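You operate a simulated robot arm through the tools that you are given. There is no shell and no other tool. Be economical: measure what you need, move in short steps, check, and stop when the job is done.

You run a simulated two-armed robot. Do the job below in one go: nothing can be reset, and whatever is moved stays where it is left.

Task
Put the black rubber roller on the green tray. Put the blue cloth from the top of the red bench in the silver steel tray there. Pick up the small eye bolt marked "65" from the top of the red bench with one hand, pass it to the other hand and put it on the bottom shelf of the side table. Put the grey pad from the top of the red bench in the blue tray. Close the right red drawer. Open the right cream drawer, put the orange spool in the inside of the right cream drawer, then shut the drawer. The order is free.

Only the result counts: the job must be done as asked and must still hold three seconds after the hand-in. Knocking over, shifting, dropping, spilling or breaking anything else fails it. Flat cloth is picked up by pressing the open fingertips on it (5 to 10 N) and closing them slowly along it; thin cloth reads only 2 to 8 mm in the jaws.

Robot
Two 7-joint arms with two-finger parallel grippers on one trunk, on a base that drives. Base frame: it is fixed to the floor where the robot stands at the start and does not move with it; the origin is under the middle of the robot, x ahead of it, y to its left, z up. Lengths are in m, angles in degrees, forces in N, time in s.
The left shoulder is at the start at [0.078, 0.174, 1.171], the right one opposite. With the tool pointing down near the work surface each hand reaches from about 0.1 to 0.62 m from the robot's upright axis, wherever it stands, measured 20 degrees to its own side. Places, roughly: black rubber roller (6x6x5 cm) [0.5, 0.1, 0.6]; blue cloth (7x5x4 cm) [0, -1.7, 0.9]; blue tray (24x16x4 cm) [-0.2, -1.9, 0.9]; bottom shelf of the side table [0.5, 1.3, 0.4]; green tray (15x19x3 cm) [-0.5, -1.9, 0.9]; grey pad (7x5x4 cm) [-0.8, -1.9, 0.9]; inside of the right cream drawer [-1.3, 2.3, 0.7]; orange spool (10x10x8 cm) [-0.4, -1.7, 0.9]; right cream drawer [-1.3, 2.3, 0.7]; right red drawer [-0.9, -1.5, 0.7]; small eye bolt [-1, -2, 1]; steel tray (26x20x5 cm) [0.2, -1.9, 0.9]. Payload 3.6 kg a hand.
The tool frame of a hand sits at the grasp point between the pads (the TCP): z along the fingers, y along the line on which they close. The tips reach 0.03 m beyond it. The gripper opens to 0.11 m. The fingers are 0.02 m wide and 0.01 m thick; the gripper's body (0.048 by 0.112 m) begins 0.055 m behind the TCP.
Orientation is that of the tool frame in the base frame, as [roll, pitch, yaw] about the fixed x, y, z axes, in that order (R = Rz(yaw) Ry(pitch) Rx(roll)). With the fingers straight down and closing along the base's y, the tool's x points along the base's -x, its y along +y and its z along -z.

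Tools
- The arms move only by the tool step_arm. It takes "left_increments", "right_increments" or both (then of equal length, played together; a hand with none holds still); each is a list of rows, each a list of 7 numbers: the shift along the base's x, y, z in m, then the turn, a rotation vector about the base's x, y, z in degrees, then the closure, from 0 (fully open) to 1 (shut). In form: [[tx, ty, tz, rx, ry, rz, gripper], ...]. A call has 1 to 20 rows; each row is the pose to reach, as a shift and turn from the pose commanded when the call began. Each row takes 0.2 s and may step no farther than 0.05 m and 8.6 degrees from the row before; otherwise, or with a gripper value out of range, the whole call is refused. Where a pose cannot be reached the arm comes as near as it can. A force on the tool above 40 N (or 10 N above the force at the start of the call, whichever is more), or a blocked arm, ends the call early, and 0.2 s more pass. The fingers move at their own pace (about 0.153 m/s each) and stop on an object; they squeeze with about 30 N. The grip force told is the motor's: it shows also when the fingers shut on nothing. Time passes only in rows, and 0.2 s behind the last, so rows that repeat a pose let the fingers close. The reply holds the time, the measured pose of the TCP, the force on the tool along the base axes, the opening and the grip force, in the units named above and with some noise, with the torque about the TCP (base axes, N m) and any sound that the robot's microphone picked up, and new pictures: "show" is both (left out), scene, wrist or none (wrist: the cameras of the hands that moved).
- Cameras (640 x 400 px; columns grow to the right, rows downward): "scene" is now at [0.1488, 0.0332, 1.3352]; the picture's right is [0.34, -0.94, -0.00], its down [-0.74, -0.27, -0.62] and it looks along [0.58, 0.21, -0.78] (base axes); focal length 283 px, centre (320, 200). "left" rides on the left gripper at [0.072, -0.017, -0.103] in its tool frame; the picture's right is [0.23, 0.97, 0.00], its down [-0.76, 0.18, -0.62] and it looks along [-0.61, 0.14, 0.78] (tool axes); focal length 222 px, centre (320, 200). "right" rides on the right gripper at [0.072, 0.017, -0.103] in its tool frame; the picture's right is [-0.23, 0.97, 0.00], its down [-0.76, -0.18, -0.62] and it looks along [-0.61, -0.14, 0.78] (tool axes); focal length 222 px, centre (320, 200). There is no depth. A picture from a camera that has moved, and an enlarged one, comes with that camera's place and axes in the base frame and with its lens. The place of the scene camera against the robot may be out by one fixed shift of up to 0.025 m in any direction.
- slide_trunk(by): slides the trunk up (or, below 0, down) by that many m; the arms and the scene camera ride with it, the base frame stays. It gives what a move gives, with no picture.
- base_move(legs): drives the robot by 1 to 6 legs, each [ahead, left, turn to the left] in m, m and degrees, along the robot's own axes; the way and the turn of a leg run together, so that a leg with both is an arc; at most 1.5 m and 180 degrees a leg. The arms and the cameras ride along, it lands a little off, and it stops where it bumps. It gives what a move gives, and a new picture of the scene camera.
- head_to(pan, tilt): turns the head with the scene camera to pan (to the left, within 86 degrees either way) and tilt (down, from -29 to 69), counted from straight ahead of the robot. It gives what a move gives, and a new picture of the scene camera.
- close_up(camera, box): a new picture of the part [left, top, right, bottom] of that camera's present view, enlarged. The clock stands still meanwhile.
- sign_off(): hands the job in; it is judged then, once.

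Work in short steps. Places have to be worked out from the pictures, the camera data and where the tool is seen: move nearer, look again, correct. Check each grasp and each placing, and mend what went wrong. You have 207 turns and 260 pictures in all, those below and enlarged ones among them. Open the grippers and draw the arms clear of the work before you hand the job in, unless the task says otherwise.

The tools are called after "Call:" as a command line: name --argument value ..., lists and objects as JSON in quotes. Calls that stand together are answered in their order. step_arm: Moves the arms, as the interface text tells. Its arguments: {"type":"object","properties":{"left_increments":{"type":"array"},"right_increments":{"type":"array"},"show":{"type":"string","enum":["both","scene","wrist","none"]}},"required":[]} The other tools are called the same way: slide_trunk (by) slides the trunk up or down; base_move (legs) drives the base; head_to (pan, tilt) turns the head that bears the scene camera; close_up (camera, box) takes an enlarged picture of a part of a camera's view; sign_off () hands the job in.

At the start:

```text
time_s: 0.0
left_tool_pos: [0.2892, 0.1939, 0.8705]
left_tcp_rot: [180.0, 0.0, -179.9]
left_contact_force: [0.2, 0.2, 0.5]
left_torque: [0.01, -0.03, 0.0]
left_width: 0.1101
left_finger_force: 0.1
right_tool_pos: [0.5533, -0.1377, 0.8813]
right_tcp_rot: [-180.0, 0.1, 180.0]
right_contact_force: [-0.2, 0.2, -0.5]
right_torque: [-0.01, 0.01, 0.02]
right_width: 0.1099
right_finger_force: 0.1
trunk travel left (down, up): [-0.287, 0.476]
robot x, y, heading: [-0.0003, 0.0019, -0.0]
head pan, tilt: [20.0, 51.7]
```

scene: 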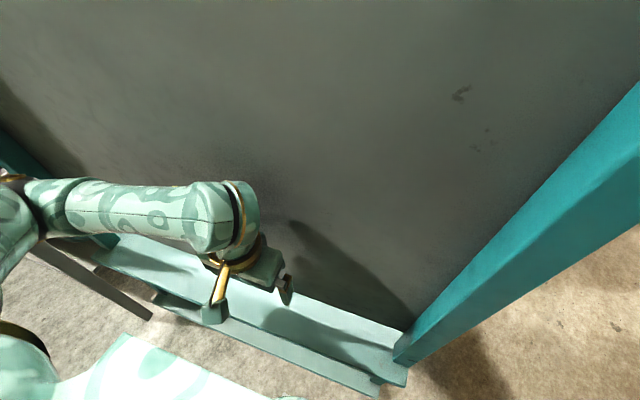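
right: 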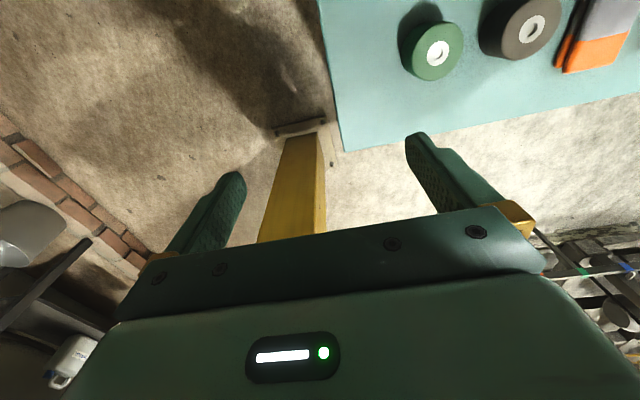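
left: 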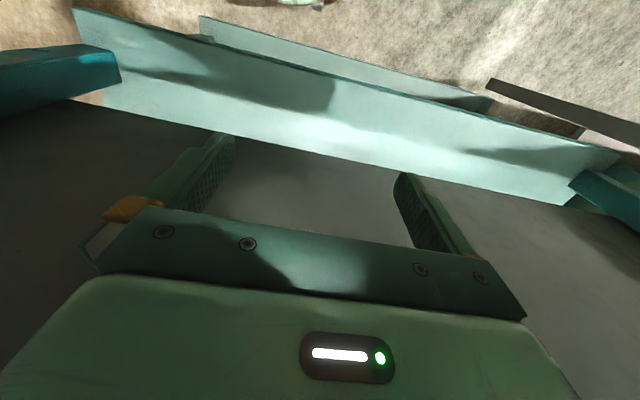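

I start by looking around: first straight ahead and to the left.

Call:
head_to --pan 0 --tilt 35

Call:
head_to --pan 70 --tilt 30

Call:
head_to --pan -80 --tilt 20

```text
time_s: 0.8
left_tool_pos: [0.2909, 0.1931, 0.87]
left_tcp_rot: [-179.9, 0.0, -179.9]
left_contact_force: [-0.4, 0.7, 0.4]
left_torque: [-0.02, 0.0, 0.01]
left_width: 0.1099
left_finger_force: 0.2
right_tool_pos: [0.5527, -0.1395, 0.88]
right_tcp_rot: [180.0, 0.0, 179.9]
right_contact_force: [-0.7, 0.3, 0.7]
right_torque: [0.01, 0.01, 0.01]
right_width: 0.1102
right_finger_force: 0.1
trunk travel left (down, up): [-0.287, 0.476]
robot x, y, heading: [-0.0036, -0.0005, -0.2]
head pan, tilt: [0.0, 35.0]
camera scene: at [0.166, 0.0075, 1.3591], right [0.0, -1.0, 0.0], down [-0.57, 0.0, -0.82], along [0.82, 0.0, -0.57], focal length 283 px, centre (320, 200)
```

scene: 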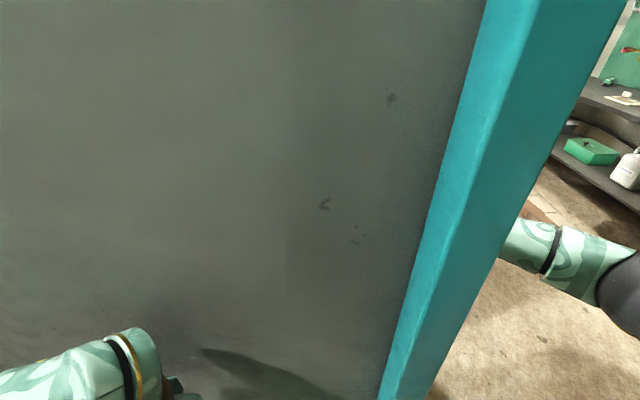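

```text
time_s: 2.2
left_tool_pos: [0.2905, 0.1929, 0.87]
left_tcp_rot: [180.0, 0.0, -179.9]
left_contact_force: [-0.3, -0.7, 0.6]
left_torque: [0.01, 0.0, 0.0]
left_width: 0.1101
left_finger_force: 0.1
right_tool_pos: [0.5532, -0.1401, 0.8817]
right_tcp_rot: [179.9, 0.1, -179.9]
right_contact_force: [-0.3, 0.9, -0.3]
right_torque: [0.02, 0.04, 0.02]
right_width: 0.1102
right_finger_force: 0.0
trunk travel left (down, up): [-0.287, 0.476]
robot x, y, heading: [0.0036, -0.0035, -0.0]
head pan, tilt: [70.0, 30.0]
camera scene: at [0.109, 0.0923, 1.367], right [0.94, -0.34, 0.0], down [-0.17, -0.47, -0.87], along [0.3, 0.81, -0.5], focal length 283 px, centre (320, 200)
```

scene: 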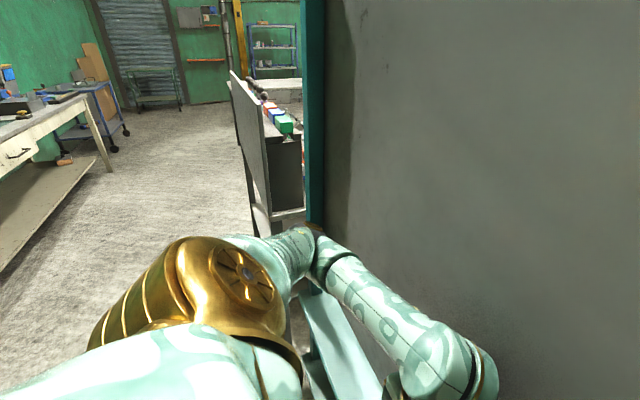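

```text
time_s: 4.6
left_tool_pos: [0.289, 0.1938, 0.8706]
left_tcp_rot: [-179.9, 0.0, -179.9]
left_contact_force: [-0.7, -0.1, -0.5]
left_torque: [0.01, -0.03, 0.0]
left_width: 0.11
left_finger_force: 0.1
right_tool_pos: [0.5516, -0.1399, 0.8799]
right_tcp_rot: [-180.0, 0.0, -179.9]
right_contact_force: [-0.2, 0.1, 0.0]
right_torque: [-0.03, 0.02, -0.05]
right_width: 0.1099
right_finger_force: 0.0
trunk travel left (down, up): [-0.287, 0.476]
robot x, y, heading: [0.0016, -0.0012, -0.2]
head pan, tilt: [-80.0, 20.0]
camera scene: at [0.0942, -0.0843, 1.3831], right [-0.98, -0.17, 0.0], down [-0.06, 0.34, -0.94], along [0.16, -0.93, -0.34], focal length 283 px, centre (320, 200)
```

scene: 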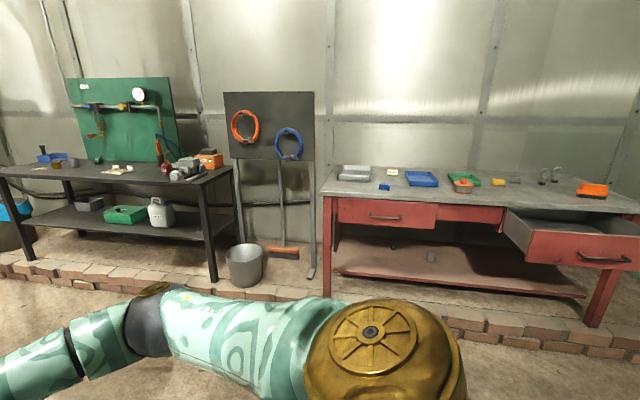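

A vertical screen stands right in front of me; the roller sits on a teal table behind it. I sidestep right (taking the right arm away from the screen edge) and look at the table from there.

Call:
base_move --legs '[[0, -0.55, 0]]'

Call:
head_to --pan 35 --tilt 35

```text
time_s: 6.4
left_tool_pos: [0.2889, -0.0258, 0.8698]
left_tcp_rot: [178.6, 0.4, -179.1]
left_contact_force: [-6.5, 10.9, 0.7]
left_torque: [-1.2, -0.6, -0.07]
left_width: 0.1099
left_finger_force: 0.1
right_tool_pos: [0.5539, -0.3689, 0.8784]
right_tcp_rot: [-179.7, -0.1, -179.9]
right_contact_force: [0.3, -0.2, 0.6]
right_torque: [-0.02, 0.03, 0.01]
right_width: 0.11
right_finger_force: 0.1
trunk travel left (down, up): [-0.287, 0.476]
robot x, y, heading: [-0.0013, -0.2279, 0.4]
head pan, tilt: [-80.0, 20.0]
stopped in leg 1: the force on the tool passed its limit at 238 N (the readings are from after the stop); the commanded pose is now the measured one
camera scene: at [0.0939, -0.3129, 1.3832], right [-0.98, -0.18, 0.0], down [-0.06, 0.34, -0.94], along [0.17, -0.92, -0.34], focal length 283 px, centre (320, 200)
```

scene: 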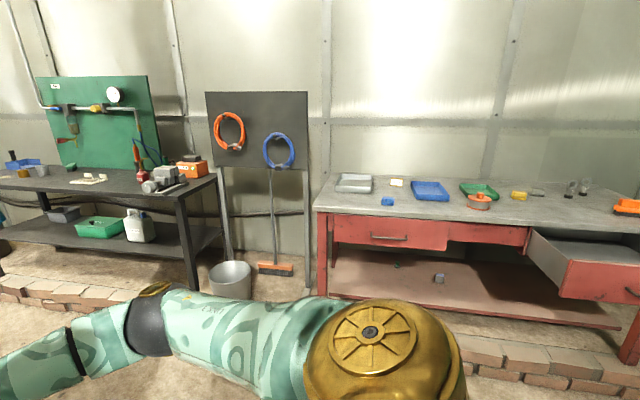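

```text
time_s: 8.4
left_tool_pos: [0.2902, -0.0249, 0.8697]
left_tcp_rot: [178.9, 0.3, -179.2]
left_contact_force: [-9.0, 18.2, -2.6]
left_torque: [-1.65, -0.77, -0.12]
left_width: 0.1103
left_finger_force: 0.0
right_tool_pos: [0.5529, -0.3689, 0.8799]
right_tcp_rot: [-179.6, 0.0, 179.8]
right_contact_force: [-0.4, -0.6, 0.7]
right_torque: [-0.03, -0.02, 0.0]
right_width: 0.11
right_finger_force: 0.0
trunk travel left (down, up): [-0.287, 0.476]
robot x, y, heading: [0.0017, -0.2264, 0.2]
head pan, tilt: [35.0, 35.0]
camera scene: at [0.1489, -0.1698, 1.3592], right [0.58, -0.82, 0.0], down [-0.47, -0.33, -0.82], along [0.67, 0.47, -0.57], focal length 283 px, centre (320, 200)
```

scene: 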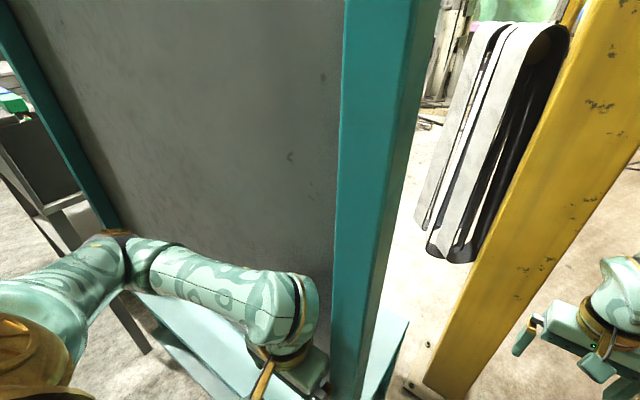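

The left gripper hit the screen's post. I back it off leftwards and then pull it in toward me.

Call:
step_arm --left_increments '[[0, 0.02, 0, 0, 0, 0, 0], [-0.04, 0.03, 0, 0, 0, 0, 0], [-0.08, 0.04, 0, 0, 0, 0, 0], [-0.12, 0.05, 0, 0, 0, 0, 0], [-0.14, 0.08, 0.0, 0, 0, 0, 0]]' --show "scene"

```text
time_s: 9.6
left_tool_pos: [0.2105, 0.0899, 0.7932]
left_tcp_rot: [178.7, 0.6, -179.3]
left_contact_force: [-0.9, 0.5, 1.1]
left_torque: [-0.02, -0.02, -0.01]
left_width: 0.1101
left_finger_force: 0.0
left hand out of reach, approached as far as the arm can: row 2, 3, 4, 5
right_tool_pos: [0.5522, -0.3712, 0.8786]
right_tcp_rot: [-179.8, -0.1, 179.9]
right_contact_force: [0.4, 0.8, 0.3]
right_torque: [-0.01, -0.05, -0.01]
right_width: 0.11
right_finger_force: 0.1
trunk travel left (down, up): [-0.287, 0.476]
robot x, y, heading: [-0.0001, -0.2323, 0.3]
head pan, tilt: [35.0, 35.0]
camera scene: at [0.1481, -0.1715, 1.3595], right [0.58, -0.82, 0.0], down [-0.47, -0.33, -0.82], along [0.67, 0.47, -0.57], focal length 283 px, centre (320, 200)
```

scene: 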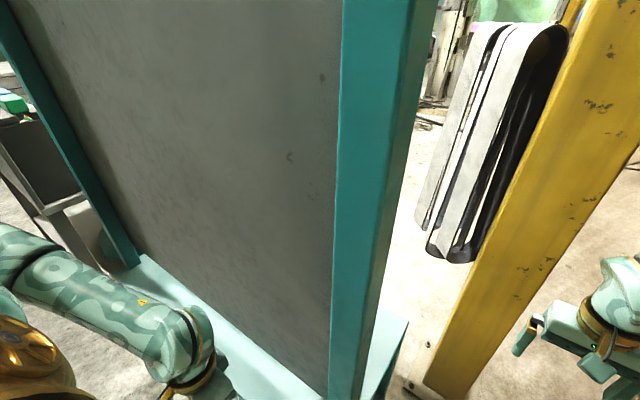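

Clear. I back up a little and then sidestep right again.

Call:
base_move --legs '[[-0.15, 0, 0], [0, -0.4, 0]]'

```text
time_s: 13.0
left_tool_pos: [0.0637, -0.3017, 0.7927]
left_tcp_rot: [178.7, 0.2, -179.1]
left_contact_force: [-0.5, 0.5, 0.2]
left_torque: [0.01, 0.0, -0.04]
left_width: 0.11
left_finger_force: 0.0
right_tool_pos: [0.4079, -0.7609, 0.8784]
right_tcp_rot: [-179.8, -0.1, -180.0]
right_contact_force: [-0.8, -0.6, 0.7]
right_torque: [-0.02, 0.01, 0.01]
right_width: 0.1103
right_finger_force: 0.0
trunk travel left (down, up): [-0.287, 0.476]
robot x, y, heading: [-0.1416, -0.6221, 0.2]
head pan, tilt: [35.0, 35.0]
camera scene: at [0.0037, -0.5641, 1.3592], right [0.58, -0.82, 0.0], down [-0.47, -0.33, -0.82], along [0.67, 0.47, -0.57], focal length 283 px, centre (320, 200)
```

scene: 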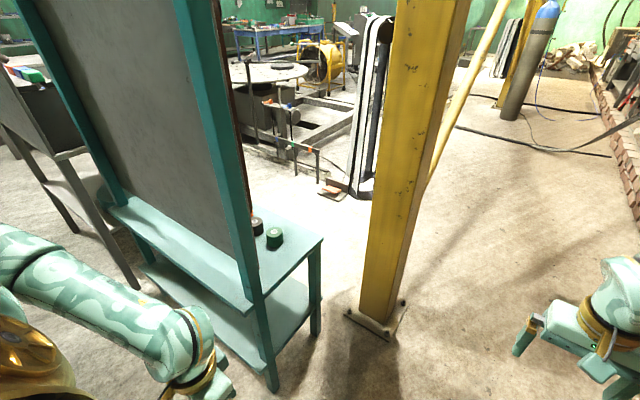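

The roller stands on the teal table next to a green one. I turn left, then back up, sidestep and approach the table end facing +y so the right hand can reach in beside the screen.

Call:
base_move --legs '[[0, 0, 90], [-0.15, 0, 0], [0, -0.52, 0]]'

Call:
head_to --pan 0 --tilt 40

```text
time_s: 20.8
left_tool_pos: [0.0562, -0.5549, 0.7928]
left_tcp_rot: [178.7, 0.3, -88.8]
left_contact_force: [-0.5, 0.7, -0.1]
left_torque: [-0.02, 0.0, 0.01]
left_width: 0.1101
left_finger_force: 0.0
right_tool_pos: [0.5157, -0.2098, 0.8801]
right_tcp_rot: [-179.7, -0.1, -89.7]
right_contact_force: [0.4, 0.5, 0.2]
right_torque: [0.0, 0.02, -0.01]
right_width: 0.1101
right_finger_force: 0.1
trunk travel left (down, up): [-0.287, 0.476]
robot x, y, heading: [0.3775, -0.7647, 90.6]
head pan, tilt: [35.0, 35.0]
camera scene: at [0.3194, -0.6008, 1.3592], right [0.81, 0.58, 0.0], down [0.33, -0.47, -0.82], along [-0.48, 0.67, -0.57], focal length 283 px, centre (320, 200)
```

scene: 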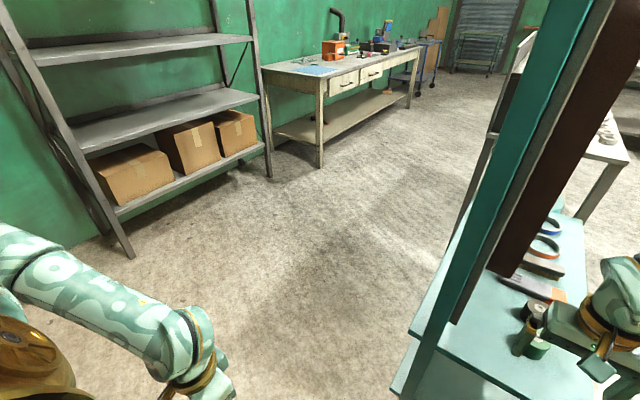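

```text
time_s: 21.9
left_tool_pos: [0.0553, -0.5554, 0.7926]
left_tcp_rot: [178.7, 0.3, -88.8]
left_contact_force: [-0.1, -0.3, 1.1]
left_torque: [-0.02, 0.02, -0.01]
left_width: 0.11
left_finger_force: 0.0
right_tool_pos: [0.5136, -0.2097, 0.8789]
right_tcp_rot: [-179.7, -0.1, -89.7]
right_contact_force: [-0.4, 0.7, -0.4]
right_torque: [-0.01, 0.02, 0.0]
right_width: 0.11
right_finger_force: 0.1
trunk travel left (down, up): [-0.287, 0.476]
robot x, y, heading: [0.3785, -0.7624, 90.8]
head pan, tilt: [0.0, 40.0]
camera scene: at [0.3689, -0.5874, 1.3516], right [1.0, 0.01, 0.0], down [0.01, -0.64, -0.77], along [-0.01, 0.77, -0.64], focal length 283 px, centre (320, 200)
```

scene: 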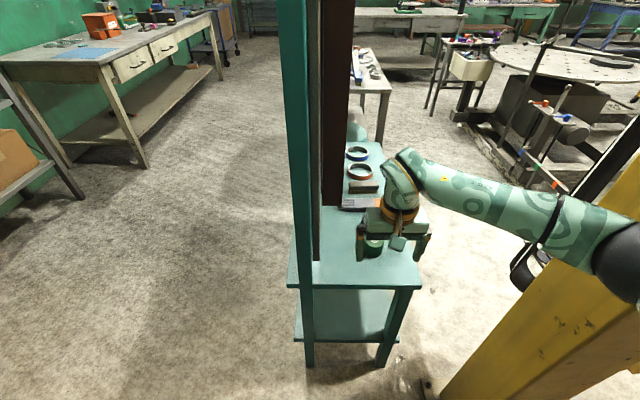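

The right elbow would strike the yellow post from here, so I'll go round to the open +x side of the table instead. First back away, and fold the right hand in.

Call:
base_move --legs '[[-0.2, 0, 0], [0, 0, -90]]'

Call:
step_arm --right_increments '[[-0.05, 0, 0, 0, 0, 0, 0], [-0.1, -0.02, 0, 0, 0, 0, 0], [-0.15, -0.04, 0, 0, 0, 0, 0], [-0.2, -0.07, 0, 0, 0, 0, 0], [-0.24, -0.1, 0, 0, 0, 0, 0], [-0.28, -0.12, 0, 0, 0, 0, 0], [-0.3, -0.14, 0, 0, 0, 0, 0]]' --show "scene"

```text
time_s: 27.2
left_tool_pos: [0.5865, -0.6414, 0.792]
left_tcp_rot: [178.7, 0.3, -178.4]
left_contact_force: [-0.5, -0.7, -0.2]
left_torque: [0.02, -0.04, -0.01]
left_width: 0.1101
left_finger_force: 0.0
right_tool_pos: [0.9341, -1.0983, 0.8787]
right_tcp_rot: [-179.8, -0.1, -179.3]
right_contact_force: [-0.1, -0.5, -0.1]
right_torque: [-0.02, 0.03, -0.02]
right_width: 0.11
right_finger_force: 0.1
trunk travel left (down, up): [-0.287, 0.476]
robot x, y, heading: [0.3775, -0.9656, 1.1]
head pan, tilt: [0.0, 40.0]
camera scene: at [0.5424, -0.9541, 1.3516], right [0.02, -1.0, 0.0], down [-0.64, -0.01, -0.77], along [0.77, 0.01, -0.64], focal length 283 px, centre (320, 200)
```

scene: 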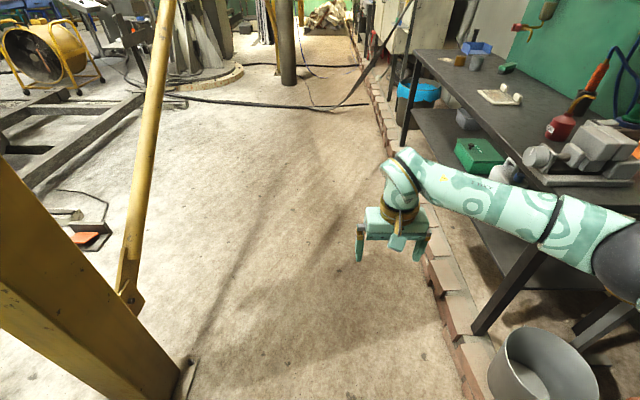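

```text
refused: row 2 steps farther than a row can; nothing moved
```

A strut blocks the far side too, but the elbow actually has about 0.15 m clearance to the post if I stay a bit left. I turn back and approach from the south more carefully.

Call:
base_move --legs '[[0, 0, 89], [0, 0.03, 0], [0.37, 0, 0]]'

Call:
slide_trunk --by -0.1

Call:
head_to --pan -20 --tilt 50

```text
time_s: 33.9
left_tool_pos: [0.0224, -0.3859, 0.793]
left_tcp_rot: [178.8, 0.3, -88.5]
left_contact_force: [1.4, 0.5, -0.3]
left_torque: [-0.01, -0.01, 0.02]
left_width: 0.1097
left_finger_force: 0.1
right_tool_pos: [0.4786, -0.0406, 0.8786]
right_tcp_rot: [-179.8, -0.1, -89.5]
right_contact_force: [0.1, 0.4, 0.1]
right_torque: [-0.01, 0.01, 0.03]
right_width: 0.11
right_finger_force: 0.1
trunk travel left (down, up): [-0.287, 0.476]
robot x, y, heading: [0.343, -0.5969, 90.6]
head pan, tilt: [0.0, 40.0]
camera scene: at [0.3358, -0.418, 1.3515], right [1.0, 0.01, 0.0], down [0.01, -0.64, -0.77], along [-0.01, 0.77, -0.64], focal length 283 px, centre (320, 200)
```

scene: 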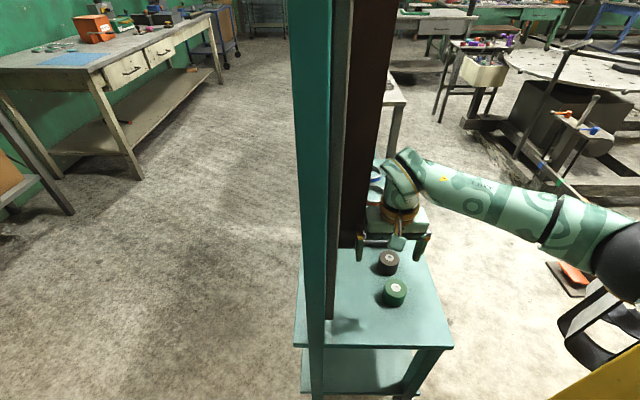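

```text
time_s: 35.2
left_tool_pos: [0.0223, -0.3914, 0.6786]
left_tcp_rot: [178.7, -5.6, -88.6]
left_contact_force: [-0.6, 0.1, -0.1]
left_torque: [-0.01, 0.0, 0.01]
left_width: 0.1099
left_finger_force: 0.1
right_tool_pos: [0.4795, -0.041, 0.7803]
right_tcp_rot: [-179.8, 0.0, -89.6]
right_contact_force: [0.1, 0.9, -0.2]
right_torque: [0.02, 0.01, 0.01]
right_width: 0.1099
right_finger_force: 0.0
trunk travel left (down, up): [-0.187, 0.576]
robot x, y, heading: [0.3435, -0.5941, 90.7]
head pan, tilt: [0.0, 40.0]
```

```text
time_s: 36.0
left_tool_pos: [0.0225, -0.3909, 0.6771]
left_tcp_rot: [178.7, -5.6, -88.6]
left_contact_force: [-0.5, -0.2, -0.5]
left_torque: [0.01, -0.01, -0.02]
left_width: 0.11
left_finger_force: 0.1
right_tool_pos: [0.4793, -0.0411, 0.7779]
right_tcp_rot: [-179.8, -0.1, -89.6]
right_contact_force: [0.0, 1.3, -0.4]
right_torque: [-0.01, 0.02, 0.01]
right_width: 0.1101
right_finger_force: 0.1
trunk travel left (down, up): [-0.187, 0.576]
robot x, y, heading: [0.3442, -0.5923, 90.8]
head pan, tilt: [-20.0, 50.0]
camera scene: at [0.3616, -0.3816, 1.2339], right [0.94, -0.33, 0.0], down [-0.25, -0.72, -0.64], along [0.21, 0.61, -0.77], focal length 283 px, centre (320, 200)
```

scene: 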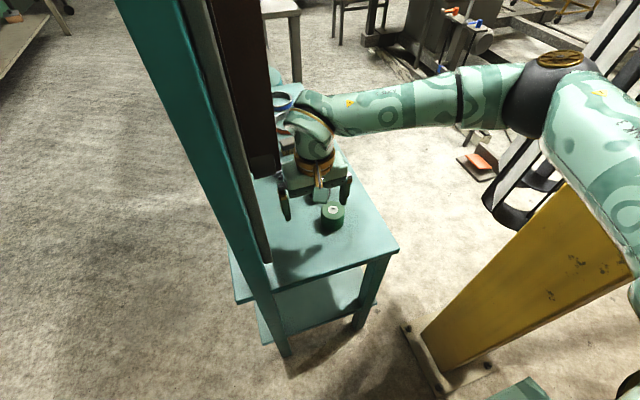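

The rollers are clear in view: dark one at about (0.545, 0.17). I shift the right hand 6 cm away from the screen, then inch the base forward.

Call:
step_arm --right_increments '[[0.03, 0, 0, 0, 0, 0, 0], [0.06, 0, 0, 0, 0, 0, 0], [0.06, 0, 0, 0, 0, 0, 0]]' --show "wrist"

Call:
base_move --legs '[[0.1, 0, 0]]'

```text
time_s: 36.8
left_tool_pos: [0.0211, -0.3913, 0.6777]
left_tcp_rot: [178.7, -5.7, -88.5]
left_contact_force: [0.1, -0.7, 0.4]
left_torque: [0.01, 0.01, 0.03]
left_width: 0.11
left_finger_force: 0.0
right_tool_pos: [0.5384, -0.0397, 0.7798]
right_tcp_rot: [-179.8, -0.1, -89.5]
right_contact_force: [0.3, 0.2, 0.5]
right_torque: [0.01, 0.05, -0.01]
right_width: 0.1099
right_finger_force: 0.1
trunk travel left (down, up): [-0.187, 0.576]
robot x, y, heading: [0.3462, -0.5945, 90.6]
head pan, tilt: [-20.0, 50.0]
camera right: at [0.5223, -0.1131, 0.8831], right [-0.98, 0.22, 0.0], down [0.17, 0.76, 0.62], along [0.14, 0.61, -0.78], focal length 222 px, centre (320, 200)
```

right: 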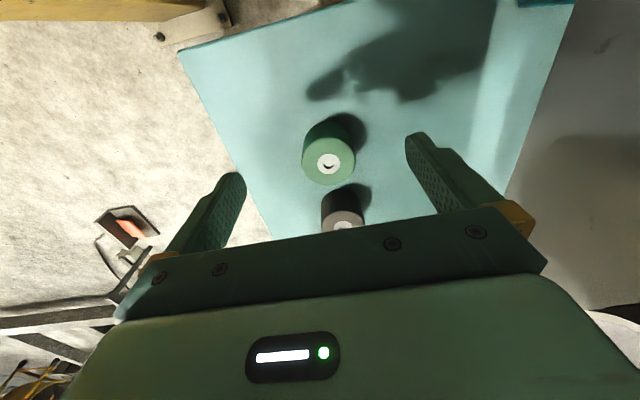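

```text
time_s: 38.0
left_tool_pos: [0.0207, -0.2898, 0.6774]
left_tcp_rot: [178.8, -5.7, -88.7]
left_contact_force: [-0.3, -0.1, 0.2]
left_torque: [-0.02, -0.01, -0.01]
left_width: 0.1101
left_finger_force: 0.0
right_tool_pos: [0.5368, 0.0621, 0.7789]
right_tcp_rot: [-179.7, -0.2, -89.7]
right_contact_force: [-0.3, 0.4, 0.2]
right_torque: [0.0, -0.02, -0.02]
right_width: 0.1097
right_finger_force: 0.1
trunk travel left (down, up): [-0.187, 0.576]
robot x, y, heading: [0.343, -0.4983, 91.1]
head pan, tilt: [-20.0, 50.0]
camera scene: at [0.3604, -0.2796, 1.2336], right [0.94, -0.33, 0.0], down [-0.25, -0.72, -0.64], along [0.21, 0.61, -0.77], focal length 283 px, centre (320, 200)
```

scene: 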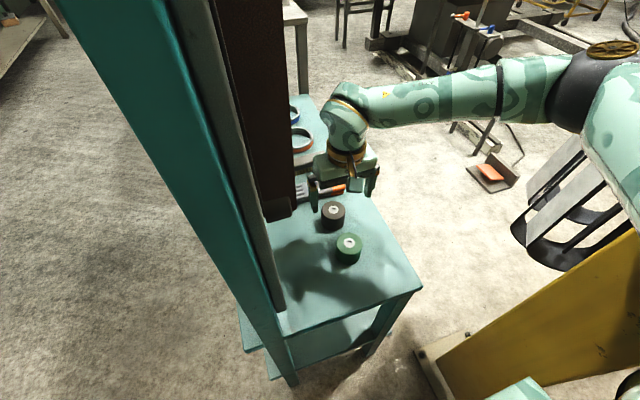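

Dark roller at about (0.545, 0.157). One more small base step brings the hand over it.

Call:
base_move --legs '[[0.09, 0, 0]]'

Call:
close_up --camera "right" --box '[160, 0, 480, 200]'

```text
time_s: 39.1
left_tool_pos: [0.0193, -0.1995, 0.6779]
left_tcp_rot: [178.8, -5.8, -88.8]
left_contact_force: [0.5, 0.7, -0.3]
left_torque: [0.01, -0.02, -0.04]
left_width: 0.1098
left_finger_force: 0.1
right_tool_pos: [0.5375, 0.1509, 0.7785]
right_tcp_rot: [-179.8, -0.2, -89.7]
right_contact_force: [0.1, -0.1, 0.2]
right_torque: [0.0, 0.0, 0.01]
right_width: 0.1099
right_finger_force: 0.0
trunk travel left (down, up): [-0.187, 0.576]
robot x, y, heading: [0.3396, -0.4048, 90.4]
head pan, tilt: [-20.0, 50.0]
camera scene: at [0.3597, -0.1899, 1.2336], right [0.94, -0.33, 0.0], down [-0.25, -0.72, -0.64], along [0.21, 0.61, -0.77], focal length 283 px, centre (320, 200)
```

scene: 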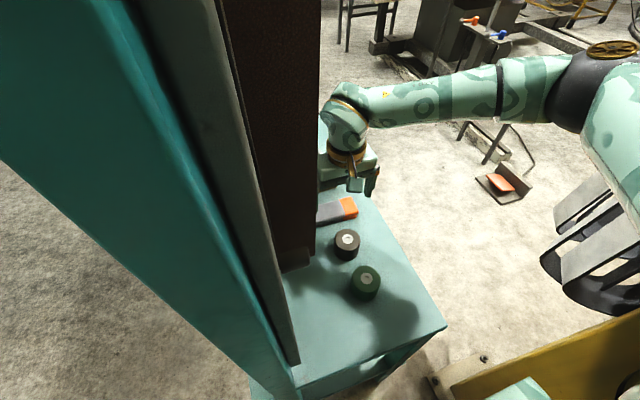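

```text
2.00 times, centred on (320, 100) of right
camera zoom: at [0.521, 0.0778, 0.8824], right [-0.98, 0.22, 0.0], down [0.17, 0.76, 0.62], along [0.14, 0.61, -0.78], focal length 444 px, centre (320, 400)
```

zoom: 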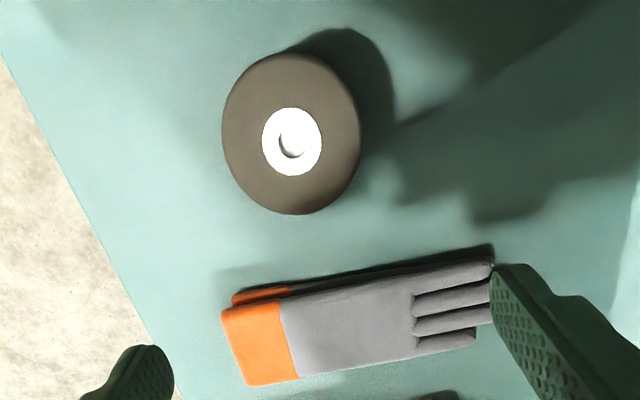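

From the wrist view the dark roller is at about (0.541, 0.11), top near z 0.66. I centre over it and descend partway.

Call:
step_arm --right_increments '[[0.004, -0.04, 0, 0, 0, 0, 0], [0.004, -0.04, -0.04, 0, 0, 0, 0], [0.004, -0.04, -0.06, 0, 0, 0, 0]]' --show "both"

```text
time_s: 39.9
left_tool_pos: [0.0205, -0.2001, 0.677]
left_tcp_rot: [178.7, -5.7, -88.7]
left_contact_force: [-0.3, 0.7, 0.4]
left_torque: [0.01, 0.0, 0.03]
left_width: 0.1101
left_finger_force: 0.0
right_tool_pos: [0.5417, 0.1106, 0.7197]
right_tcp_rot: [-179.8, 0.0, -89.6]
right_contact_force: [0.3, -0.3, -0.3]
right_torque: [0.01, -0.03, 0.0]
right_width: 0.1101
right_finger_force: 0.0
trunk travel left (down, up): [-0.187, 0.576]
robot x, y, heading: [0.3443, -0.4061, 90.7]
head pan, tilt: [-20.0, 50.0]
camera scene: at [0.3597, -0.1913, 1.2339], right [0.94, -0.33, 0.0], down [-0.25, -0.72, -0.64], along [0.21, 0.61, -0.77], focal length 283 px, centre (320, 200)
camera right: at [0.5257, 0.0368, 0.8224], right [-0.98, 0.22, 0.0], down [0.17, 0.76, 0.62], along [0.14, 0.61, -0.78], focal length 222 px, centre (320, 200)
```

scene: 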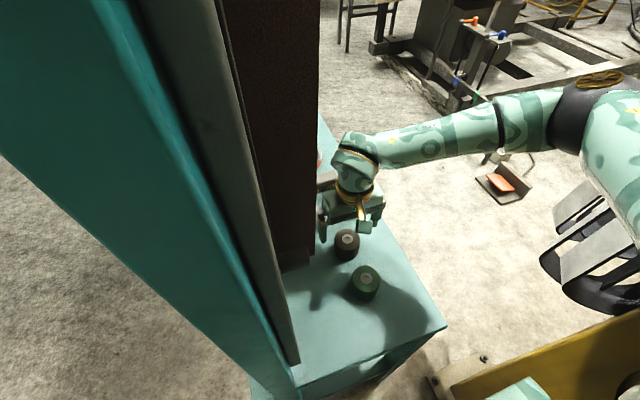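
right: 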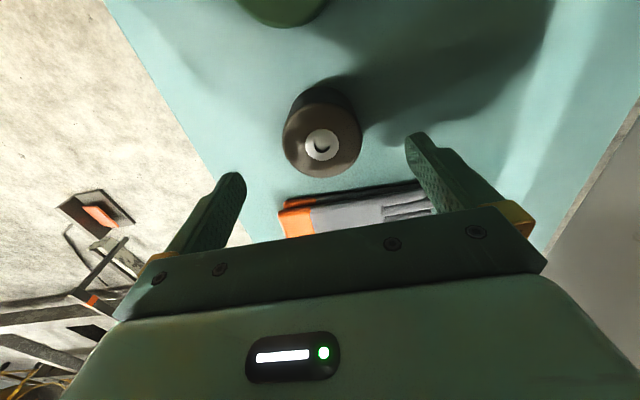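

Triangulated: roller top at (0.540, 0.106, 0.669). I descend with the tips just above the table and close.

Call:
step_arm --right_increments '[[-0.001, -0.004, -0.03, 0, 0, 0, 0], [-0.001, -0.004, -0.057, 0, 0, 0, 0], [-0.001, -0.004, -0.057, 0, 0, 0, 0.5], [-0.001, -0.004, -0.057, 0, 0, 0, 0.8], [-0.001, -0.004, -0.057, 0, 0, 0, 0.8]]' --show "both"

```text
time_s: 41.1
left_tool_pos: [0.0195, -0.1992, 0.6781]
left_tcp_rot: [178.6, -5.7, -88.8]
left_contact_force: [0.5, -0.4, -0.3]
left_torque: [0.02, -0.02, -0.01]
left_width: 0.1101
left_finger_force: 0.0
right_tool_pos: [0.5396, 0.105, 0.6621]
right_tcp_rot: [-179.8, -0.1, -89.7]
right_contact_force: [0.0, 0.8, 0.4]
right_torque: [0.02, 0.02, 0.0]
right_width: 0.0595
right_finger_force: 30.1
trunk travel left (down, up): [-0.187, 0.576]
robot x, y, heading: [0.3427, -0.4075, 90.8]
head pan, tilt: [-20.0, 50.0]
camera scene: at [0.3598, -0.191, 1.2338], right [0.94, -0.33, 0.0], down [-0.25, -0.72, -0.64], along [0.21, 0.61, -0.77], focal length 283 px, centre (320, 200)
camera right: at [0.5232, 0.0325, 0.766], right [-0.98, 0.22, 0.0], down [0.17, 0.76, 0.62], along [0.14, 0.61, -0.78], focal length 222 px, centre (320, 200)
```

scene: 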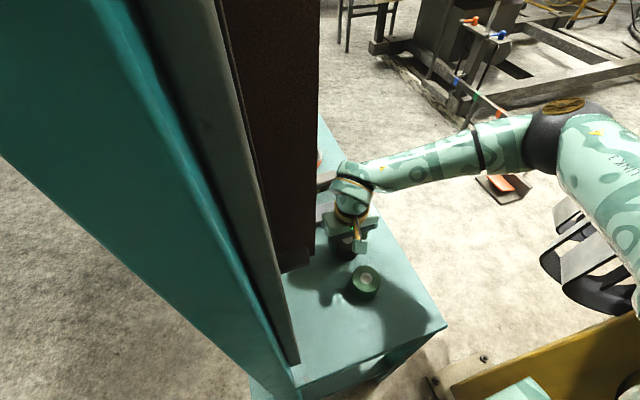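
right: 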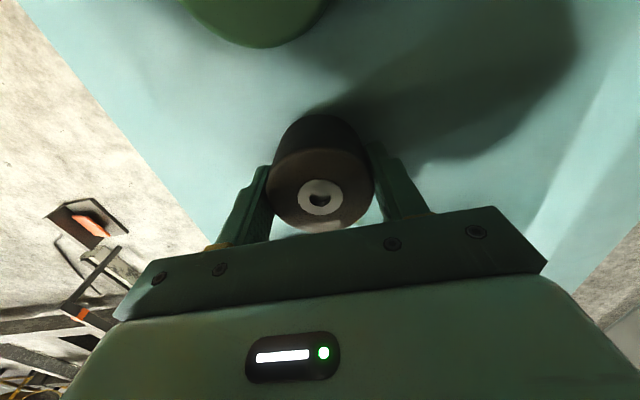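

Gripped at 59 mm. I lift it straight up, then back away from the table.

Call:
step_arm --right_increments '[[0, 0, 0.04, 0, 0, 0, 0.8], [0, 0, 0.09, 0, 0, 0, 0.8], [0, 0, 0.14, 0, 0, 0, 0.8], [0, 0, 0.16, 0, 0, 0, 0.8]]' --show "wrist"

Call:
base_move --legs '[[-0.55, 0, 0]]'

```text
time_s: 42.1
left_tool_pos: [0.0206, -0.199, 0.6781]
left_tcp_rot: [178.6, -5.7, -88.8]
left_contact_force: [-0.9, -0.3, -0.3]
left_torque: [0.02, 0.0, -0.04]
left_width: 0.1098
left_finger_force: 0.1
right_tool_pos: [0.5398, 0.1055, 0.8245]
right_tcp_rot: [-179.8, -0.1, -89.7]
right_contact_force: [0.0, -0.4, -2.5]
right_torque: [-0.03, 0.0, 0.0]
right_width: 0.0593
right_finger_force: 29.8
trunk travel left (down, up): [-0.187, 0.576]
robot x, y, heading: [0.3391, -0.4045, 90.8]
head pan, tilt: [-20.0, 50.0]
camera right: at [0.5248, 0.0326, 0.9276], right [-0.98, 0.22, 0.0], down [0.17, 0.76, 0.62], along [0.14, 0.61, -0.78], focal length 222 px, centre (320, 200)
```

right: 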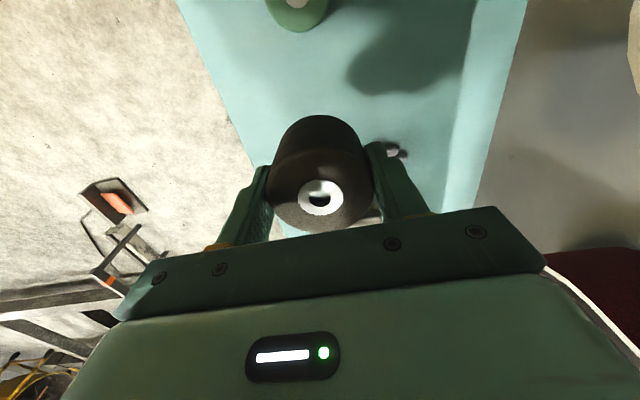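

```text
time_s: 45.3
left_tool_pos: [0.0268, -0.7597, 0.6786]
left_tcp_rot: [178.6, -5.7, -89.0]
left_contact_force: [-0.9, 0.2, -0.1]
left_torque: [0.01, 0.0, 0.01]
left_width: 0.1101
left_finger_force: 0.0
right_tool_pos: [0.5485, -0.4569, 0.8241]
right_tcp_rot: [-179.9, -0.1, -90.0]
right_contact_force: [0.1, 0.1, -2.1]
right_torque: [-0.04, 0.0, -0.04]
right_width: 0.0595
right_finger_force: 30.2
trunk travel left (down, up): [-0.187, 0.576]
robot x, y, heading: [0.3485, -0.9681, 90.3]
head pan, tilt: [-20.0, 50.0]
camera scene: at [0.3659, -0.753, 1.234], right [0.94, -0.33, 0.0], down [-0.26, -0.72, -0.64], along [0.22, 0.61, -0.77], focal length 283 px, centre (320, 200)
```

scene: 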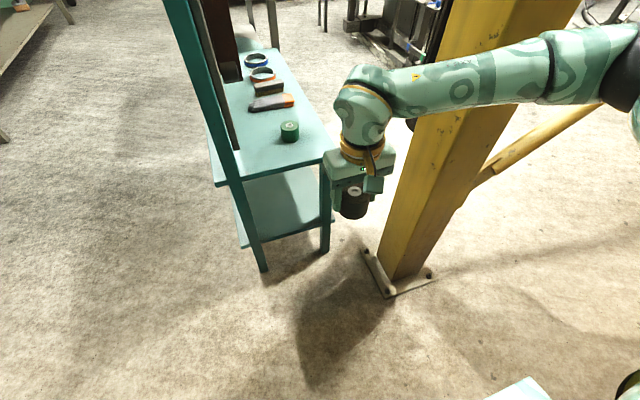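

Now raise the trunk for the red bench and turn to face it.

Call:
slide_trunk --by 0.22

Call:
base_move --legs '[[0.1, 0.4, 90], [0, 0, 90]]'

Call:
head_to --pan -20 --tilt 35

```text
time_s: 47.6
left_tool_pos: [0.0253, -0.7601, 0.8972]
left_tcp_rot: [178.7, -5.7, -89.0]
left_contact_force: [0.5, 0.1, -0.5]
left_torque: [-0.01, 0.01, 0.0]
left_width: 0.1101
left_finger_force: 0.2
right_tool_pos: [0.5484, -0.4557, 1.0438]
right_tcp_rot: [-179.8, -0.2, -89.9]
right_contact_force: [-0.6, 0.1, -3.1]
right_torque: [0.0, 0.01, -0.04]
right_width: 0.0595
right_finger_force: 30.0
trunk travel left (down, up): [-0.407, 0.356]
robot x, y, heading: [0.3443, -0.9675, 90.5]
head pan, tilt: [-20.0, 50.0]
```

```text
time_s: 52.8
left_tool_pos: [-0.1311, -1.5014, 0.9009]
left_tcp_rot: [-179.9, -5.3, 9.3]
left_contact_force: [-7.9, 15.9, 2.2]
left_torque: [0.18, 0.14, -0.41]
left_width: 0.1015
left_finger_force: 0.0
right_tool_pos: [-0.5069, -1.037, 1.0422]
right_tcp_rot: [-179.8, -0.1, 8.7]
right_contact_force: [1.1, 1.3, -2.9]
right_torque: [-0.02, 0.02, -0.01]
right_width: 0.0591
right_finger_force: 29.9
trunk travel left (down, up): [-0.407, 0.356]
robot x, y, heading: [0.028, -1.1661, -170.6]
head pan, tilt: [-20.0, 50.0]
stopped in leg 2: the force on the tool passed its limit at 44 N (the readings are from after the stop); the commanded pose is now the measured one
camera scene: at [-0.0957, -1.1435, 1.4592], right [0.19, 0.98, 0.0], down [0.75, -0.14, -0.64], along [-0.63, 0.12, -0.77], focal length 283 px, centre (320, 200)
```

scene: 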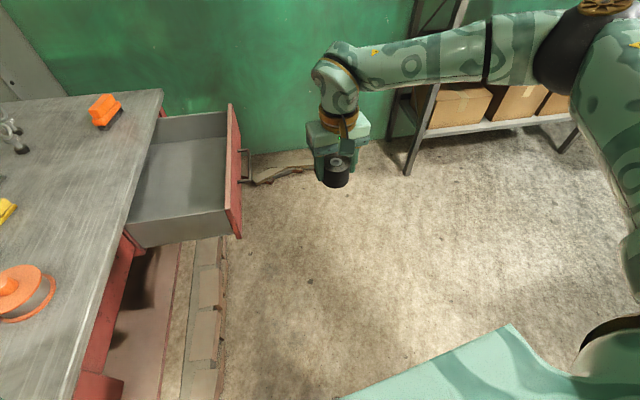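

```text
time_s: 53.6
left_tool_pos: [-0.131, -1.5015, 0.9004]
left_tcp_rot: [179.8, -5.3, 9.5]
left_contact_force: [-9.1, 21.2, 0.7]
left_torque: [0.4, 0.17, -0.46]
left_width: 0.0994
left_finger_force: 0.0
right_tool_pos: [-0.5075, -1.0376, 1.0422]
right_tcp_rot: [-179.9, -0.1, 8.9]
right_contact_force: [-0.5, -0.1, -3.2]
right_torque: [0.0, -0.01, 0.0]
right_width: 0.0595
right_finger_force: 29.9
trunk travel left (down, up): [-0.407, 0.356]
robot x, y, heading: [0.0269, -1.1586, -171.0]
head pan, tilt: [-20.0, 35.0]
camera scene: at [-0.1076, -1.1405, 1.4807], right [0.19, 0.98, 0.0], down [0.57, -0.11, -0.82], along [-0.8, 0.15, -0.58], focal length 283 px, centre (320, 200)
```

scene: 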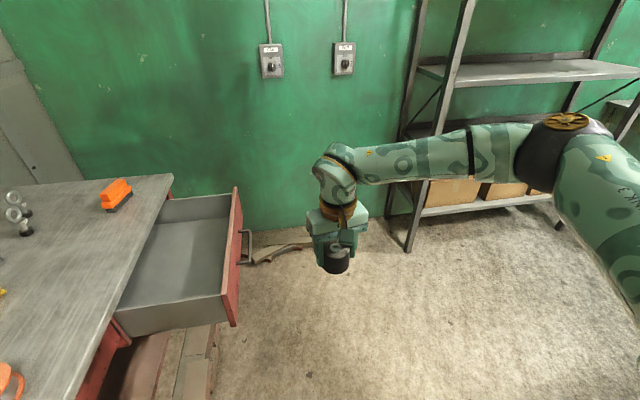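

The left fingertips touched the bench's front edge (so the edge is near y ≈ -1.55). I strafe away to the right, then finish the turn.

Call:
base_move --legs '[[0, -0.3, 0], [0, 0, 81]]'

Call:
head_to --pan -10 --tilt 35

```text
time_s: 59.1
left_tool_pos: [0.2957, -1.0748, 0.8988]
left_tcp_rot: [179.8, -5.3, 90.7]
left_contact_force: [-0.2, 0.4, 0.2]
left_torque: [0.0, 0.0, 0.01]
left_width: 0.11
left_finger_force: 0.1
right_tool_pos: [-0.2208, -1.3772, 1.0437]
right_tcp_rot: [-179.8, -0.1, 90.0]
right_contact_force: [-0.7, 0.4, -2.9]
right_torque: [0.0, -0.02, -0.02]
right_width: 0.0595
right_finger_force: 29.6
trunk travel left (down, up): [-0.407, 0.356]
robot x, y, heading: [-0.0187, -0.8686, -89.4]
head pan, tilt: [-20.0, 35.0]
camera scene: at [-0.0553, -0.9841, 1.4809], right [-0.94, 0.34, 0.0], down [0.19, 0.54, -0.82], along [-0.28, -0.77, -0.57], focal length 283 px, centre (320, 200)
```

scene: 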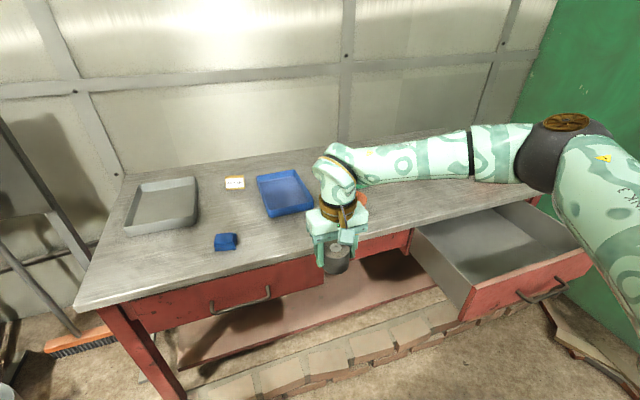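

```text
time_s: 59.8
left_tool_pos: [0.2958, -1.0739, 0.9005]
left_tcp_rot: [179.7, -5.2, 90.7]
left_contact_force: [-0.1, 0.1, -0.7]
left_torque: [0.0, 0.01, -0.01]
left_width: 0.1102
left_finger_force: 0.0
right_tool_pos: [-0.2209, -1.3774, 1.0434]
right_tcp_rot: [-179.8, -0.2, 90.1]
right_contact_force: [0.5, 1.0, -3.5]
right_torque: [0.03, -0.02, 0.0]
right_width: 0.0596
right_finger_force: 30.0
trunk travel left (down, up): [-0.407, 0.356]
robot x, y, heading: [-0.0188, -0.8664, -89.4]
head pan, tilt: [-10.0, 35.0]
camera scene: at [-0.0407, -0.9879, 1.4809], right [-0.99, 0.17, 0.0], down [0.1, 0.57, -0.82], along [-0.14, -0.81, -0.57], focal length 283 px, centre (320, 200)
```

scene: 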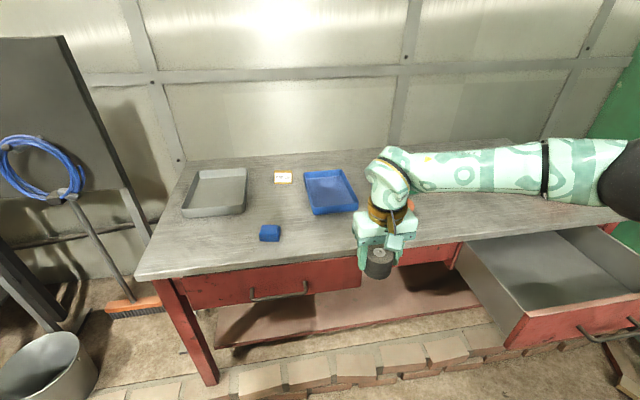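

Bench layout is clear. I raise both hands for clearance, then shift right and drive in toward the bench.

Call:
step_arm --left_increments '[[0, 0, 0.05, 0, 0, 0, 0], [0, 0, 0.1, 0, 0, 0, 0], [0, 0, 0.15, 0, 0, 0, 0], [0, 0, 0.17, 0, 0, 0, 0]]' --right_increments '[[0, 0, 0.03, 0, 0, 0, 0.8], [0, 0, 0.05, 0, 0, 0, 0.8], [0, 0, 0.07, 0, 0, 0, 0.8], [0, 0, 0.07, 0, 0, 0, 0.8]]' --show "none"

Call:
base_move --legs '[[0, -0.28, 0], [0.38, 0, -0.5]]'

Call:
head_to --pan -20 --tilt 45

```text
time_s: 60.8
left_tool_pos: [0.3141, -1.1137, 1.0622]
left_tcp_rot: [179.6, -5.4, 90.5]
left_contact_force: [-0.6, -0.2, 1.2]
left_torque: [-0.02, 0.04, -0.01]
left_width: 0.1102
left_finger_force: 0.0
left hand out of reach, approached as far as the arm can: row 2, 3, 4
right_tool_pos: [-0.2206, -1.3763, 1.1143]
right_tcp_rot: [-179.9, -0.1, 90.0]
right_contact_force: [0.8, -0.7, -3.1]
right_torque: [0.0, -0.03, -0.01]
right_width: 0.0596
right_finger_force: 30.3
trunk travel left (down, up): [-0.407, 0.356]
robot x, y, heading: [-0.023, -0.8661, -89.4]
head pan, tilt: [-10.0, 35.0]
```

```text
time_s: 64.8
left_tool_pos: [0.0274, -1.4964, 1.0612]
left_tcp_rot: [179.8, -5.4, 90.4]
left_contact_force: [0.3, 0.2, -0.5]
left_torque: [0.0, -0.01, 0.02]
left_width: 0.11
left_finger_force: 0.1
right_tool_pos: [-0.508, -1.7576, 1.1132]
right_tcp_rot: [-179.9, -0.2, 89.7]
right_contact_force: [-0.7, -0.4, -3.1]
right_torque: [0.02, -0.04, -0.01]
right_width: 0.0594
right_finger_force: 30.1
trunk travel left (down, up): [-0.407, 0.356]
robot x, y, heading: [-0.302, -1.2461, -89.9]
head pan, tilt: [-10.0, 35.0]
camera scene: at [-0.3253, -1.3695, 1.4809], right [-0.99, 0.17, 0.0], down [0.1, 0.57, -0.82], along [-0.14, -0.81, -0.57], focal length 283 px, centre (320, 200)
```

scene: 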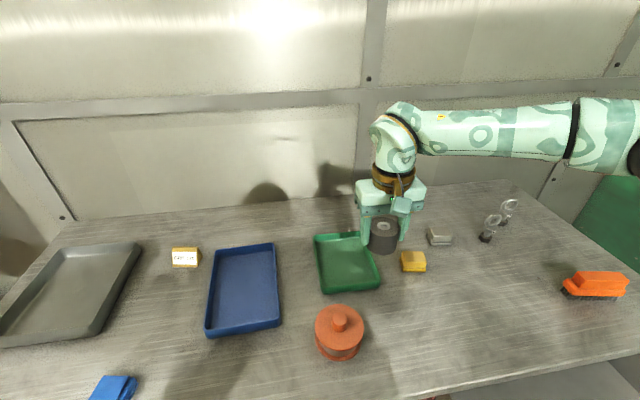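

```text
time_s: 65.5
left_tool_pos: [0.0278, -1.4962, 1.062]
left_tcp_rot: [179.7, -5.3, 90.4]
left_contact_force: [-0.3, 0.1, -0.5]
left_torque: [0.0, -0.05, 0.02]
left_width: 0.11
left_finger_force: 0.1
right_tool_pos: [-0.5077, -1.7566, 1.1131]
right_tcp_rot: [-179.8, -0.1, 89.7]
right_contact_force: [-0.8, -0.2, -2.4]
right_torque: [-0.01, -0.01, 0.04]
right_width: 0.0594
right_finger_force: 29.6
trunk travel left (down, up): [-0.407, 0.356]
robot x, y, heading: [-0.3047, -1.247, -90.0]
head pan, tilt: [-20.0, 45.0]
camera scene: at [-0.3378, -1.3582, 1.4662], right [-0.94, 0.34, 0.0], down [0.24, 0.67, -0.71], along [-0.24, -0.67, -0.71], focal length 283 px, centre (320, 200)
```

scene: 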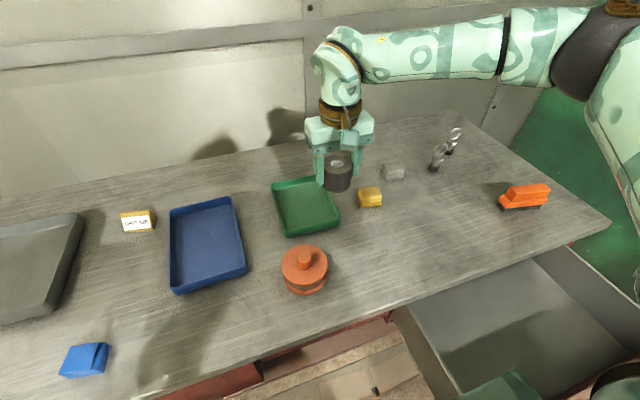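

Green tray centre is at about (-0.49, -1.89), slightly out of reach; I creep 8 cm closer and check the wrist camera.

Call:
base_move --legs '[[0.08, 0, 0]]'

Call:
step_arm --right_increments '[[0.008, -0.02, -0.03, 0, 0, 0, 0.8], [0.015, -0.04, -0.06, 0, 0, 0, 0.8], [0.015, -0.04, -0.09, 0, 0, 0, 0.8]]' --show "both"

```text
time_s: 66.5
left_tool_pos: [0.0275, -1.5453, 1.0616]
left_tcp_rot: [179.9, -5.6, 90.4]
left_contact_force: [-0.7, -0.1, -0.7]
left_torque: [0.01, 0.03, 0.02]
left_width: 0.1101
left_finger_force: 0.1
right_tool_pos: [-0.507, -1.8058, 1.1124]
right_tcp_rot: [-179.8, -0.3, 89.7]
right_contact_force: [1.0, -0.8, -2.8]
right_torque: [0.07, -0.03, 0.0]
right_width: 0.0595
right_finger_force: 29.7
trunk travel left (down, up): [-0.407, 0.356]
robot x, y, heading: [-0.3047, -1.2915, -90.1]
head pan, tilt: [-20.0, 45.0]
stopped in leg 1: the robot was blocked; the commanded pose is now the measured one
camera scene: at [-0.3379, -1.4086, 1.4655], right [-0.94, 0.34, 0.0], down [0.24, 0.67, -0.7], along [-0.24, -0.66, -0.71], focal length 283 px, centre (320, 200)
```

scene: 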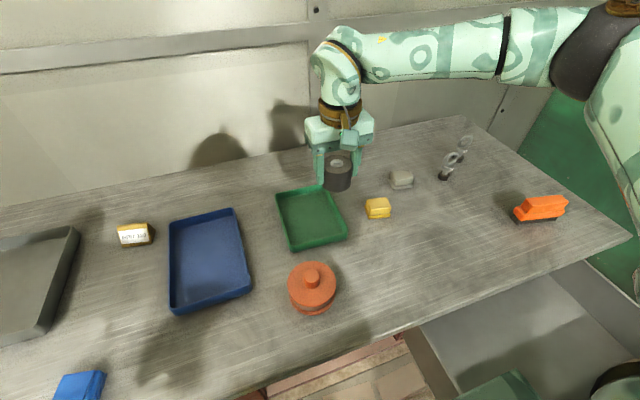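

```text
time_s: 67.3
left_tool_pos: [0.0276, -1.5416, 1.062]
left_tcp_rot: [179.6, -5.4, 90.4]
left_contact_force: [0.2, -0.2, -0.4]
left_torque: [-0.01, 0.0, 0.02]
left_width: 0.1099
left_finger_force: 0.1
right_tool_pos: [-0.4913, -1.8417, 1.0227]
right_tcp_rot: [-179.8, 0.0, 89.8]
right_contact_force: [0.6, -0.5, -4.1]
right_torque: [0.04, -0.06, 0.01]
right_width: 0.0594
right_finger_force: 29.7
trunk travel left (down, up): [-0.407, 0.356]
robot x, y, heading: [-0.3055, -1.2927, -90.0]
head pan, tilt: [-20.0, 45.0]
camera scene: at [-0.3382, -1.4033, 1.4661], right [-0.94, 0.34, 0.0], down [0.24, 0.67, -0.71], along [-0.24, -0.66, -0.71], focal length 283 px, centre (320, 200)
camera right: at [-0.4738, -1.7707, 1.1261], right [0.97, -0.23, 0.0], down [-0.18, -0.76, 0.62], along [-0.15, -0.61, -0.78], focal length 222 px, centre (320, 200)
```

scene: 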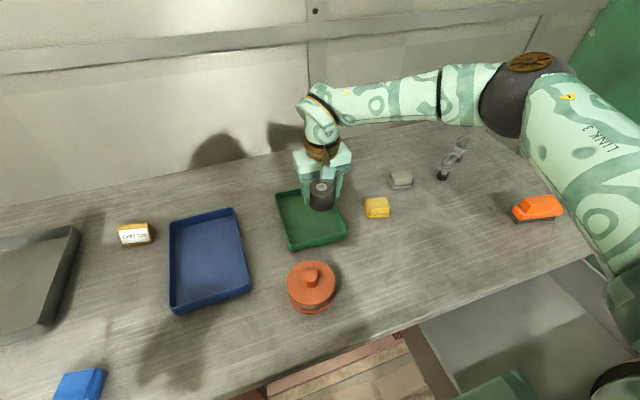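
right: 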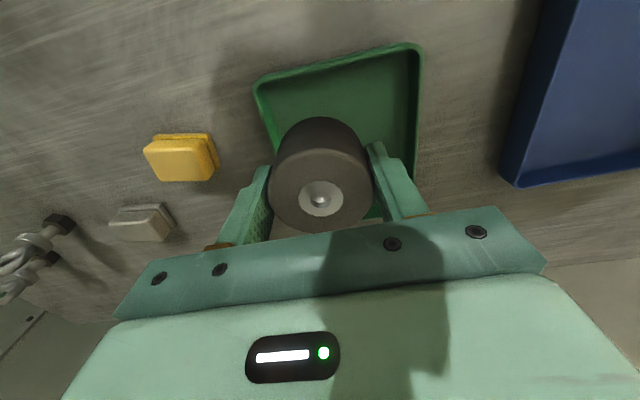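

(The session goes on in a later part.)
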